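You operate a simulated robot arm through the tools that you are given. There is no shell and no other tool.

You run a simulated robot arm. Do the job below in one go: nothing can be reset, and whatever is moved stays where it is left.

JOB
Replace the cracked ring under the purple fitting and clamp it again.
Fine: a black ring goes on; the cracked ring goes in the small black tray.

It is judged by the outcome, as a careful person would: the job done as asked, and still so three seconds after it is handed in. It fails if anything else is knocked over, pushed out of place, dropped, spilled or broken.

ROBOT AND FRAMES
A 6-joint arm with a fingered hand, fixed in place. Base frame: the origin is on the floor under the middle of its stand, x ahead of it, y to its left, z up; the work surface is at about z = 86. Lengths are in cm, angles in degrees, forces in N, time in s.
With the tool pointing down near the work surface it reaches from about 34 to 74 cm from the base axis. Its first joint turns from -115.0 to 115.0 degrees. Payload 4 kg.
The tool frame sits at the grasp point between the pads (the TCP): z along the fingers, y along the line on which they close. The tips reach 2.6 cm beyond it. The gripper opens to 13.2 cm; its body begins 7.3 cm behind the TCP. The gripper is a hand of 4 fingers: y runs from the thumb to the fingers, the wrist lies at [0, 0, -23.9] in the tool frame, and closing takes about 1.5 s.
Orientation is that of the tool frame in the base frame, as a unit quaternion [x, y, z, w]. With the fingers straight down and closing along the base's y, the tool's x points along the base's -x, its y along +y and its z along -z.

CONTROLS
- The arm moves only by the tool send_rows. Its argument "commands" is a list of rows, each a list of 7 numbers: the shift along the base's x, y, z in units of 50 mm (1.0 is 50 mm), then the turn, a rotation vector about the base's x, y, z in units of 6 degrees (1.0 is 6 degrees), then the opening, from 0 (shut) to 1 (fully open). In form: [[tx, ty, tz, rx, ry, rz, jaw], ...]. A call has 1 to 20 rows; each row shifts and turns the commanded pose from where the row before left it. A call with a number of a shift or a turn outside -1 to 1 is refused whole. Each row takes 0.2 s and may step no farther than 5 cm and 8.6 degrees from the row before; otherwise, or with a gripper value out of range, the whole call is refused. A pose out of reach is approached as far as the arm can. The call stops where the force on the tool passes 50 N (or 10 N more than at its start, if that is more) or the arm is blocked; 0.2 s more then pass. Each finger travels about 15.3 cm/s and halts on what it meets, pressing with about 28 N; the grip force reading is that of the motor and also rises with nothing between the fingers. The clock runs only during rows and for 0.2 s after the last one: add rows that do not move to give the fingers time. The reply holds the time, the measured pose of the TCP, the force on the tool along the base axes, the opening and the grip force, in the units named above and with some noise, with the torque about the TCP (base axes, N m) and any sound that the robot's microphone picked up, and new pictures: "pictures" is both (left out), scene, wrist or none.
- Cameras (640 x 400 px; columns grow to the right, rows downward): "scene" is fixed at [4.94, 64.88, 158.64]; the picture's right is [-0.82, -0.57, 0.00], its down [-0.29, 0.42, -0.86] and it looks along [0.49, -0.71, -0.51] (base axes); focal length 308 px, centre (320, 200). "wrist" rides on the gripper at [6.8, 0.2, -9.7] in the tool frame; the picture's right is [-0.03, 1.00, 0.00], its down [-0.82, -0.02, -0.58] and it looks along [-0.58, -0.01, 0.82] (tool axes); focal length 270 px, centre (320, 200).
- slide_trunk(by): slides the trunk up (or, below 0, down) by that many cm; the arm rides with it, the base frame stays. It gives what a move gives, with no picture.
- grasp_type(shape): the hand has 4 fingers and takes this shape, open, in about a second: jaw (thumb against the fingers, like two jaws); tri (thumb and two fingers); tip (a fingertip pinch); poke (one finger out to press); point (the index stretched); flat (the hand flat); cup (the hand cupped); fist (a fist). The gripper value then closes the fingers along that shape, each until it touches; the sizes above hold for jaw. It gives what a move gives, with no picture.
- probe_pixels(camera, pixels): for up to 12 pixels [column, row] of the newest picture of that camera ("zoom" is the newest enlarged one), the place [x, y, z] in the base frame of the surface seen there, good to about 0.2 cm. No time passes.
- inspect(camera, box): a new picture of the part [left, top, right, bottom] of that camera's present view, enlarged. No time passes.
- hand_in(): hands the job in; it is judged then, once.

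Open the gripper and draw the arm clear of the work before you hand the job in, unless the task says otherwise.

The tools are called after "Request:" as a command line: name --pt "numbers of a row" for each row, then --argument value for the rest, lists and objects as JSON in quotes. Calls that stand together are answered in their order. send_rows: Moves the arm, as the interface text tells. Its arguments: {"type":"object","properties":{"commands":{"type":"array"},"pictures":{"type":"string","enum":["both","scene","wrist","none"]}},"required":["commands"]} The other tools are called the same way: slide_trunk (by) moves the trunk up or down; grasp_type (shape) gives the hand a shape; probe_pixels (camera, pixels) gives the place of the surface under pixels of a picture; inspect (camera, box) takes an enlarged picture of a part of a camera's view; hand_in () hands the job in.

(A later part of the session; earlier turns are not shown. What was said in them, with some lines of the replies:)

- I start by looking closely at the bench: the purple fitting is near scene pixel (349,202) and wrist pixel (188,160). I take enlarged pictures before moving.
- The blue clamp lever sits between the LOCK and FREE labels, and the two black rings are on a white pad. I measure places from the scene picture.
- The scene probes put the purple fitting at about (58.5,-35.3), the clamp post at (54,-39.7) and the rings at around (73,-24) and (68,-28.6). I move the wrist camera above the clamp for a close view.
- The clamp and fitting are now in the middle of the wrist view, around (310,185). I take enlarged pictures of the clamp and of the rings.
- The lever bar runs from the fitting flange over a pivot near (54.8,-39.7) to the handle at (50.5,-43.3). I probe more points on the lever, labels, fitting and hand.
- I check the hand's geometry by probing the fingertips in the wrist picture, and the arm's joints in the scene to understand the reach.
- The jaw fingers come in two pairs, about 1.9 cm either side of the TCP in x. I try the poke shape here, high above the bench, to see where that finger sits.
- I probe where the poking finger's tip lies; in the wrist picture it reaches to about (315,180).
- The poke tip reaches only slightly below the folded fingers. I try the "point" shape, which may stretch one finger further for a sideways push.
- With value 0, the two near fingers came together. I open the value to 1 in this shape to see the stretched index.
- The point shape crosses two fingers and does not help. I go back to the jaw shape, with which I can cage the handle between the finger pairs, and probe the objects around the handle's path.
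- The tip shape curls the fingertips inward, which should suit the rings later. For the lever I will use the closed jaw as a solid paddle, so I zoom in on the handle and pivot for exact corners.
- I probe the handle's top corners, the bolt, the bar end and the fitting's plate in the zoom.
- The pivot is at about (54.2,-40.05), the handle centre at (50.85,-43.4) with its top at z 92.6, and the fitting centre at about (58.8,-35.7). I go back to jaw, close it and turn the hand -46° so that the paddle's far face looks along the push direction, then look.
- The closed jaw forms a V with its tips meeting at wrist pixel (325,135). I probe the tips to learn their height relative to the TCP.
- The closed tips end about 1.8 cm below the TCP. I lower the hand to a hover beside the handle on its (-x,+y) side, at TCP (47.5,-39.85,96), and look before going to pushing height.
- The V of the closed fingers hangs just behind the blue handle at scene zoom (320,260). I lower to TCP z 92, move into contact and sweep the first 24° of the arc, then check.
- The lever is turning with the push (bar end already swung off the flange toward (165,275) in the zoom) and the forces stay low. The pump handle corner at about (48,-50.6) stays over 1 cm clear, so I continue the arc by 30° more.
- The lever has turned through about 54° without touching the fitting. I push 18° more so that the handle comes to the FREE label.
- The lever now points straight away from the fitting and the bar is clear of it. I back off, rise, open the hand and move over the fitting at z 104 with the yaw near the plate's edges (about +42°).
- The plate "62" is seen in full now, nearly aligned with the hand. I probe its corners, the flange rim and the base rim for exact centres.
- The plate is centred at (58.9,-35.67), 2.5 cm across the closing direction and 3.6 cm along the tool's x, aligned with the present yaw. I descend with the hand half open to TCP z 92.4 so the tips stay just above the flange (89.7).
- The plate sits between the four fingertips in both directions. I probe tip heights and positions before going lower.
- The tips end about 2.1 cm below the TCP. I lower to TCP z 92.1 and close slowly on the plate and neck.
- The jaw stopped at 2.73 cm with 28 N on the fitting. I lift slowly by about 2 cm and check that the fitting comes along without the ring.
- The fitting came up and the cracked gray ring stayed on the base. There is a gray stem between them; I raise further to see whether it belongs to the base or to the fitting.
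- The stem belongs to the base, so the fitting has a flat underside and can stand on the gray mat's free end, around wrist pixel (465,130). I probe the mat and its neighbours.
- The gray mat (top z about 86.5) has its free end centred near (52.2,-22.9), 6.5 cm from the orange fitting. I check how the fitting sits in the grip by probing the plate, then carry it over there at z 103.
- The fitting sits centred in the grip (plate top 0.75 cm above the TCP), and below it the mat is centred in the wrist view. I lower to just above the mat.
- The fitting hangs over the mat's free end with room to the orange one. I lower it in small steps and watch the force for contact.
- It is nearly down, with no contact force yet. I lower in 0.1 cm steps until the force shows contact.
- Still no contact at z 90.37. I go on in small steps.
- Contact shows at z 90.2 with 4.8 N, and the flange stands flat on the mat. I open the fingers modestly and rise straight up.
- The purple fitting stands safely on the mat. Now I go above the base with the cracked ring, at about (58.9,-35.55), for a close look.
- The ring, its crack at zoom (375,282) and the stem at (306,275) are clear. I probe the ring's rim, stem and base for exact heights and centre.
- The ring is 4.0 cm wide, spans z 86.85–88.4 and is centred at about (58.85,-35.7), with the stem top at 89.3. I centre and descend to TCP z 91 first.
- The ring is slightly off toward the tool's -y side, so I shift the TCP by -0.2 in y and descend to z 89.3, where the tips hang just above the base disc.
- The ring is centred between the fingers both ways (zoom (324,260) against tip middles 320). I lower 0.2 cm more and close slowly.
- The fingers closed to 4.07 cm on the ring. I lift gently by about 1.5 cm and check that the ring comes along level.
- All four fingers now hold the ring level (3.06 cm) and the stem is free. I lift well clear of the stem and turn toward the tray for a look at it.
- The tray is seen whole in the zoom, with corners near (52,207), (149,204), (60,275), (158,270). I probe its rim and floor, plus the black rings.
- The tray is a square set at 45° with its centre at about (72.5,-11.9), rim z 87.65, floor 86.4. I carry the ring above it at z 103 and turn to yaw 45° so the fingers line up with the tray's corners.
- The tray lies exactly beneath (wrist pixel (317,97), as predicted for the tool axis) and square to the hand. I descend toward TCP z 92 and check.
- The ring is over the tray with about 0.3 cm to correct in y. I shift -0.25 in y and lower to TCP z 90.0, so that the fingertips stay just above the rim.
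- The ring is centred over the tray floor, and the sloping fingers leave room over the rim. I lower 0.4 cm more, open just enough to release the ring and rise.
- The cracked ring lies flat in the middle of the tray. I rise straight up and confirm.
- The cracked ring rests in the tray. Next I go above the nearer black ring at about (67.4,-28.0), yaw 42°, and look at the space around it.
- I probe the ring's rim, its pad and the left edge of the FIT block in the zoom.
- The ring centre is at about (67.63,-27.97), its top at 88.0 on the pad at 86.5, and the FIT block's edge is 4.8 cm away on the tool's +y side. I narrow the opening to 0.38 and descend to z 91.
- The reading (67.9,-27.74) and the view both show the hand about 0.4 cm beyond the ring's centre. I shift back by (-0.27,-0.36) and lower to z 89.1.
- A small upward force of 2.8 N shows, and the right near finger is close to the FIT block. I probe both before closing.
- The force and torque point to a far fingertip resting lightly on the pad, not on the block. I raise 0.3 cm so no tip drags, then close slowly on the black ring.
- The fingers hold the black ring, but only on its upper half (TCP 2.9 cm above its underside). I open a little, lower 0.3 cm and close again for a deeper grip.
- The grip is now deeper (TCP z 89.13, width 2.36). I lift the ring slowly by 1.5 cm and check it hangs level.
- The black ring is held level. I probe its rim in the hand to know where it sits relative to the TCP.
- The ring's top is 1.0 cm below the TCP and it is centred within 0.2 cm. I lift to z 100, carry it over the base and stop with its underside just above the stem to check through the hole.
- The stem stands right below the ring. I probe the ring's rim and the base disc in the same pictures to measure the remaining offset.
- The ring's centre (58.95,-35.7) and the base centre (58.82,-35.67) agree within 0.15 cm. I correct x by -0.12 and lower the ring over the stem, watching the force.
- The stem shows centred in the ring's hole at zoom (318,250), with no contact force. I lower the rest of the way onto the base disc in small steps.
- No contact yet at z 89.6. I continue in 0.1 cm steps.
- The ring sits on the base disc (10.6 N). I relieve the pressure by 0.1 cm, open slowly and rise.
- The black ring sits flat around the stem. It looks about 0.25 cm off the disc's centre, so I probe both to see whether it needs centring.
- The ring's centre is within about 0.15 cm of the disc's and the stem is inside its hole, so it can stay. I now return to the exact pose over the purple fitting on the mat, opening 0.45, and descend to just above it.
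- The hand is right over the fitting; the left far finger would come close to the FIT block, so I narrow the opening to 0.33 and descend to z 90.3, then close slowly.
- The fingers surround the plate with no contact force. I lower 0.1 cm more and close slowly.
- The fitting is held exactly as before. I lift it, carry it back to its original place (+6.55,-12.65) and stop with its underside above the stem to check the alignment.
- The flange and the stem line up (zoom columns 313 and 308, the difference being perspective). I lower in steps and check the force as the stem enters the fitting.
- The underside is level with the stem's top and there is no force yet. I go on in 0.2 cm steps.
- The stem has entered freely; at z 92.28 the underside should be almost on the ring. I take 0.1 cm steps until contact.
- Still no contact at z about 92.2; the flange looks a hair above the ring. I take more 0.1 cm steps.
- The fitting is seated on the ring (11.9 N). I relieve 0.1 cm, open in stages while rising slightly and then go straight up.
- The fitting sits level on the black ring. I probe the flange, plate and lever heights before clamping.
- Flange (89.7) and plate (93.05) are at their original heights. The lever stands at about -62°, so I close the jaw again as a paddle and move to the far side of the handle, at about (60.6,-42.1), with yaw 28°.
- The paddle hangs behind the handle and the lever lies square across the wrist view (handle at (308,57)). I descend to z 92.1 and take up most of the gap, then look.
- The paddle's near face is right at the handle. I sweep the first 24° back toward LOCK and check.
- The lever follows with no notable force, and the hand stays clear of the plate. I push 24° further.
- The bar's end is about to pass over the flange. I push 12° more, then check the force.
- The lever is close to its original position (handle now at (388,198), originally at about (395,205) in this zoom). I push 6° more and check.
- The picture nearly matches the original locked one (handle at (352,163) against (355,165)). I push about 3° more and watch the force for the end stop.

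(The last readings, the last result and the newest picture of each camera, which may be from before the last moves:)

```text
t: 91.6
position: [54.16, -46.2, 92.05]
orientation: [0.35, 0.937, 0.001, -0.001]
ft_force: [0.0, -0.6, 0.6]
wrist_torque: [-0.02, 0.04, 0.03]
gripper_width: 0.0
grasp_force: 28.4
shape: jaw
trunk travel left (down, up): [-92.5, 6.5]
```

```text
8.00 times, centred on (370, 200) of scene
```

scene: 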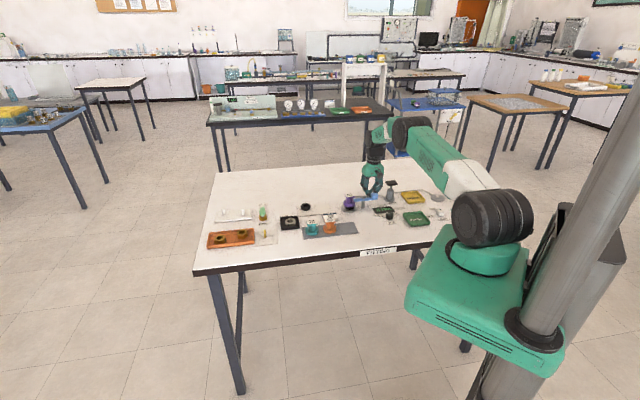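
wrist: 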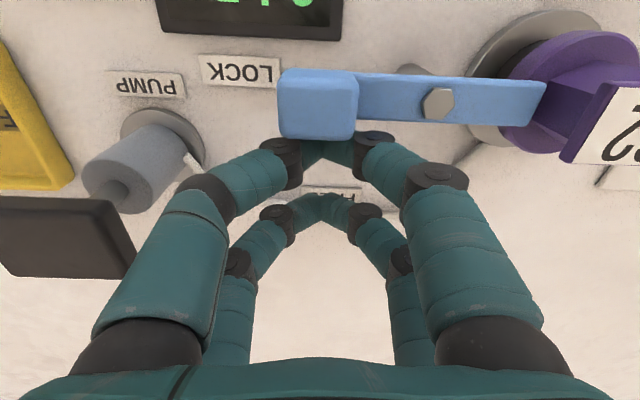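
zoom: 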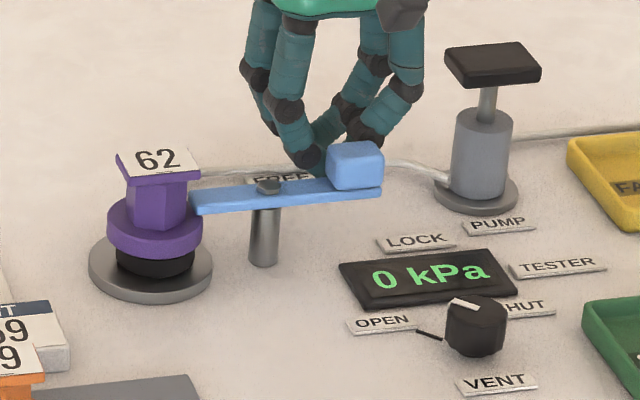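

The lever now matches the original locked picture exactly. I press about 2° further to see whether it is at its stop.

Request:
send_rows --pt "-0.042 0.002 0 0 0 -0.33 0" --pt "0 0 0 0 0 0 0"

Request:
inspect --camera "scene" --box '[330, 175, 410, 225]'

```text
t: 92.2
position: [53.99, -46.29, 92.11]
orientation: [0.366, 0.93, 0.0, 0.0]
ft_force: [-0.2, 0.2, 0.5]
wrist_torque: [-0.02, -0.01, 0.0]
gripper_width: 0.0
grasp_force: 28.2
shape: jaw
trunk travel left (down, up): [-92.5, 6.5]
```

scene: 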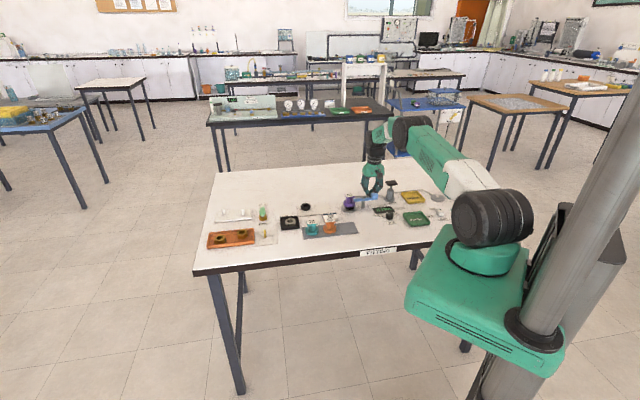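
wrist: 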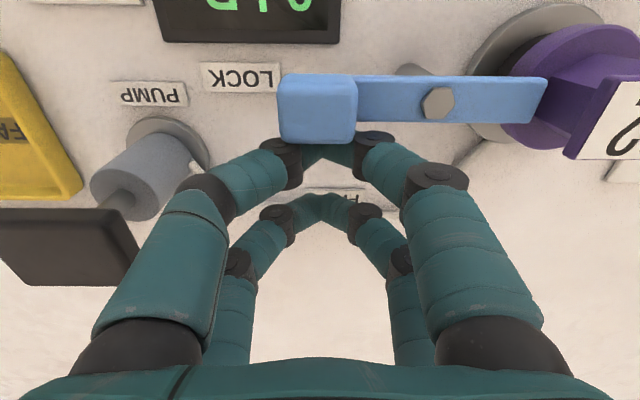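

```text
8.00 times, centred on (370, 200) of scene
```

zoom: 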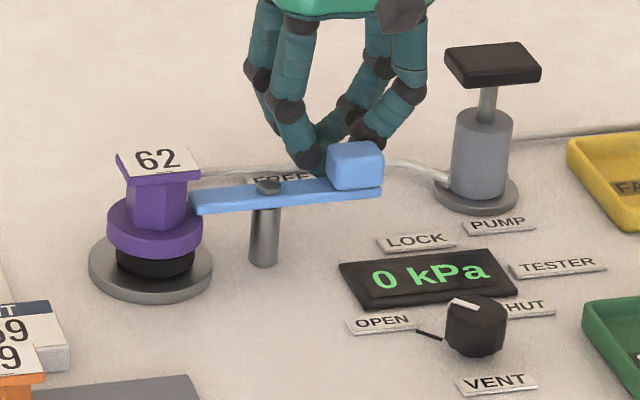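

The lever did not move this time and no force shows, so the paddle was just short of it. I advance 0.2 cm more to feel the stop.

Request:
send_rows --pt "-0.03 0.025 0 0 0 0 0" --pt "0 0 0 0 0 0 0" --pictures "wrist"

Request:
inspect --camera "scene" --box '[330, 175, 410, 225]'

```text
t: 92.8
position: [53.87, -46.06, 92.11]
orientation: [0.367, 0.93, 0.0, 0.001]
ft_force: [2.1, -1.8, -0.3]
wrist_torque: [0.01, 0.05, -0.02]
gripper_width: 0.0
grasp_force: 28.3
shape: jaw
trunk travel left (down, up): [-92.5, 6.5]
```

wrist: 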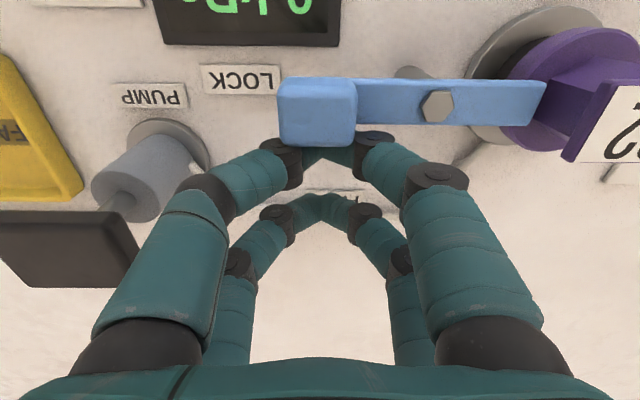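

```text
8.00 times, centred on (370, 200) of scene
```

zoom: 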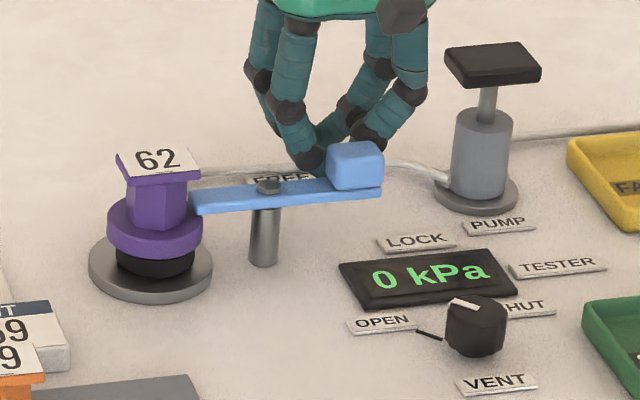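

A reaction of about 2.8 N appears and the lever has not moved. I press 0.15 cm more to confirm it is at the stop.

Request:
send_rows --pt "-0.02 0.02 0 0 0 0 0" --pt "0 0 0 0 0 0 0" --pictures "wrist"

Request:
inspect --camera "scene" --box '[330, 175, 410, 225]'

```text
t: 93.4
position: [53.71, -46.1, 92.07]
orientation: [0.365, 0.931, 0.0, 0.0]
ft_force: [5.9, -4.5, 0.4]
wrist_torque: [-0.01, -0.08, -0.01]
gripper_width: 0.0
grasp_force: 28.0
shape: jaw
trunk travel left (down, up): [-92.5, 6.5]
```

wrist: 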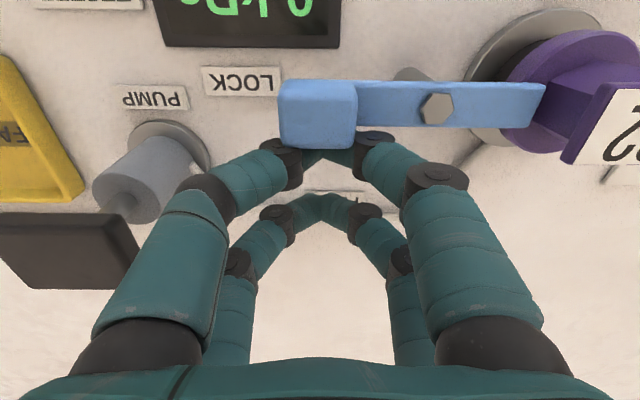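

```text
8.00 times, centred on (370, 200) of scene
```

zoom: 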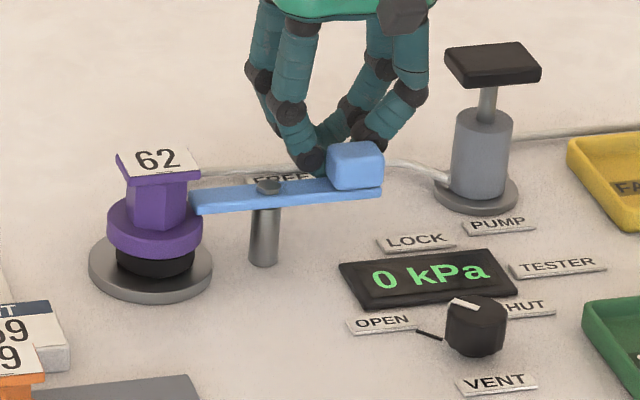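

The reaction rose to 7.4 N with no movement: the lever is at its LOCK stop. I back off, rise clear and withdraw the hand with the fingers open.

Request:
send_rows --pt "0.2 -0.18 0 0 0 0 0" --pt "0.15 -0.12 0.1 0 0 0 0" --pt "0 0 0.7 0 0 0 0" --pt "0 0 0.9 0 0 0 0" --pt "0 0 0.9 0 0 0 0.3" --pt "-0.5 0.7 0.4 0 0 0.9 1" --pt "-0.5 0.7 0.4 0 0 0.9 1" --pt "-0.5 0.7 0 0 0 0.9 1" --pt "-0.5 0.7 0 0 0 0.9 1" --pt "0 0 0 0 0 0 1" --pt "0 0 0 0 0 0 1"

Request:
inspect --camera "scene" --box '[330, 175, 410, 225]'

Request:
inspect --camera "scene" --box '[200, 190, 370, 260]'

```text
t: 95.8
position: [45.72, -33.74, 109.16]
orientation: [0.185, 0.983, 0.0, 0.0]
ft_force: [-0.5, 0.1, -0.7]
wrist_torque: [0.01, -0.02, -0.01]
gripper_width: 13.19
grasp_force: 0.0
shape: jaw
trunk travel left (down, up): [-92.5, 6.5]
```

scene: 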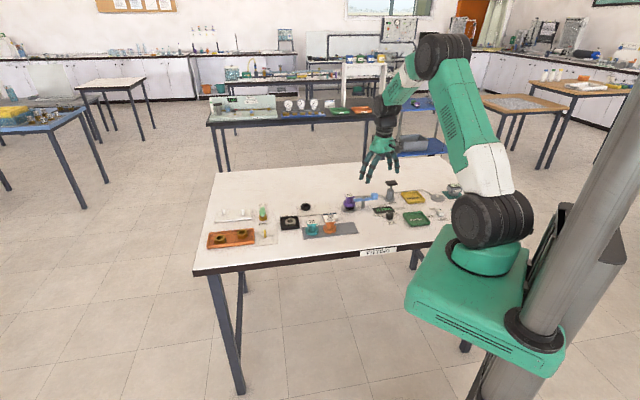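
wrist: 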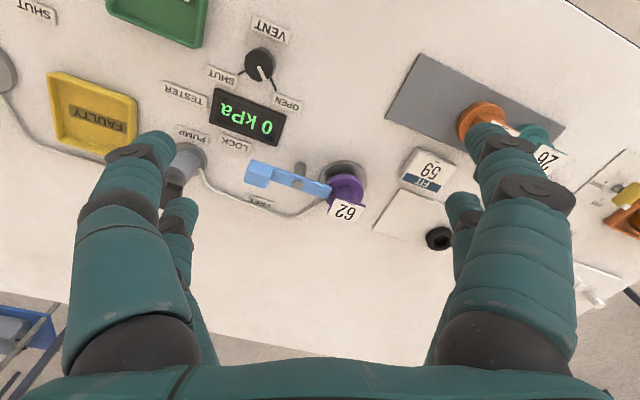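

```text
8.00 times, centred on (370, 200) of scene
```

zoom: 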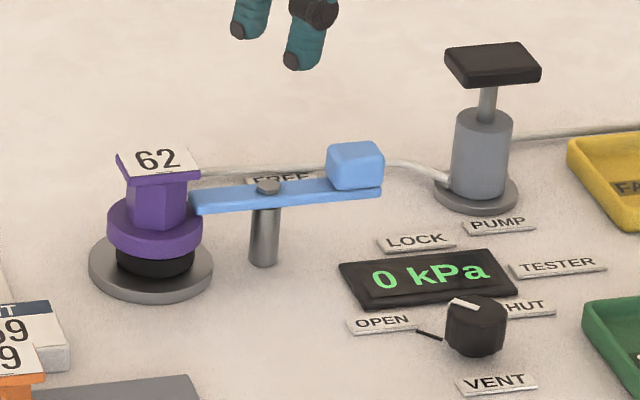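

```text
3.76 times, centred on (285, 225) of scene
```

zoom: 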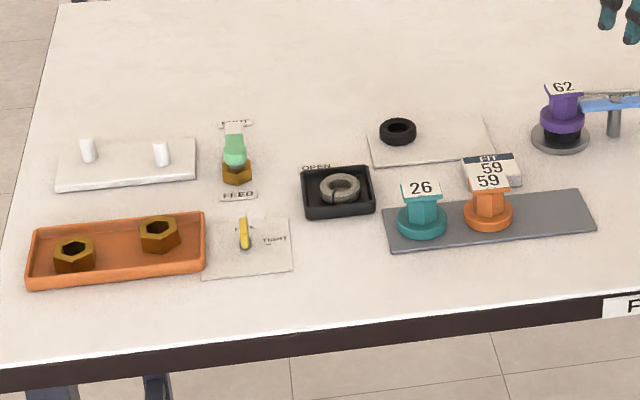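

The lever, fitting, cracked ring in the tray and all other items are where they should be, matching the first pictures. I raise the arm a bit further clear and let a moment pass before handing in.

Request:
send_rows --pt "-0.3 0.5 0.6 0 0 0 1" --pt "-0.3 0.5 0.6 0 0 0 1" --pt "0 0 0 0 0 0 1" --pt "0 0 0 0 0 0 1" --pt "0 0 0 0 0 0 1" --pt "0 0 0 0 0 0 1" --pt "0 0 0 0 0 0 1" --pt "0 0 0 0 0 0 1"

Request:
inspect --camera "scene" --box '[260, 170, 480, 260]'

```text
t: 97.6
position: [42.49, -28.72, 115.24]
orientation: [0.185, 0.983, 0.0, -0.001]
ft_force: [-0.1, -0.4, -0.5]
wrist_torque: [-0.01, 0.0, 0.0]
gripper_width: 13.2
grasp_force: 0.1
shape: jaw
trunk travel left (down, up): [-92.5, 6.5]
```

scene: 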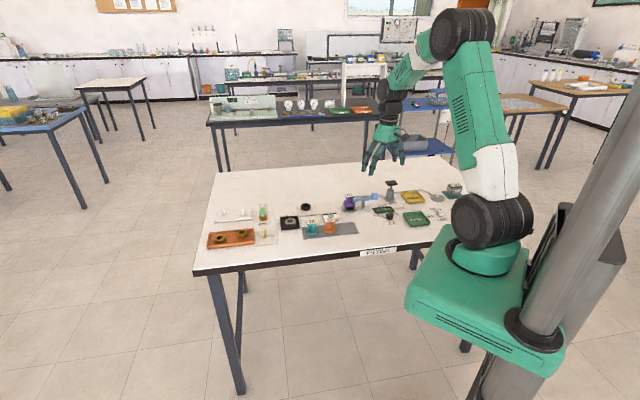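
wrist: 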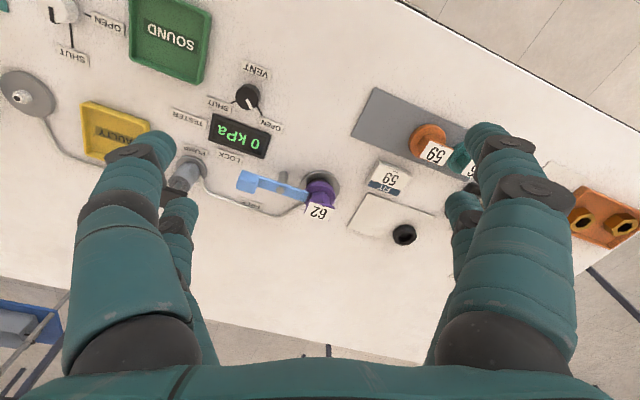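

```text
2.91 times, centred on (370, 215) of scene
```

zoom: 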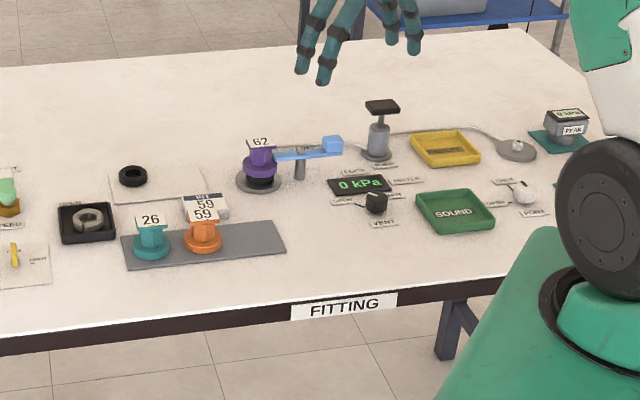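

The new black ring is under the purple fitting, the clamp is at LOCK, the cracked ring lies in the small black tray, and the hand is open and clear. I hand the job in.

Request:
hand_in

```text
The job is handed in.
```

The cracked ring under the purple fitting has been replaced with a black one, and the fitting is clamped again. I handed the job in; no verdict came back.

- **Ring and fitting:** The black ring sits around the base's stem, about 0.15–0.25 cm off centre. The purple fitting is level on it, and its flange and plate are at their original heights.
- **Clamp:** The blue lever is back against its stop at LOCK, matching the first picture of it. It did not move when pressed with about 7 N.
- **Cracked ring:** It lies flat in the small black tray. I let it fall the last centimetre or so, because the fingers would not fit inside the tray walls.
- **Everything else:** In the final pictures the other items look unmoved, and the second black ring is still on its pad. While picking up the black ring, a fingertip rested lightly on that pad, but it did not shift.

I did not pressure-test the seal with the pump, since the job did not ask for it.
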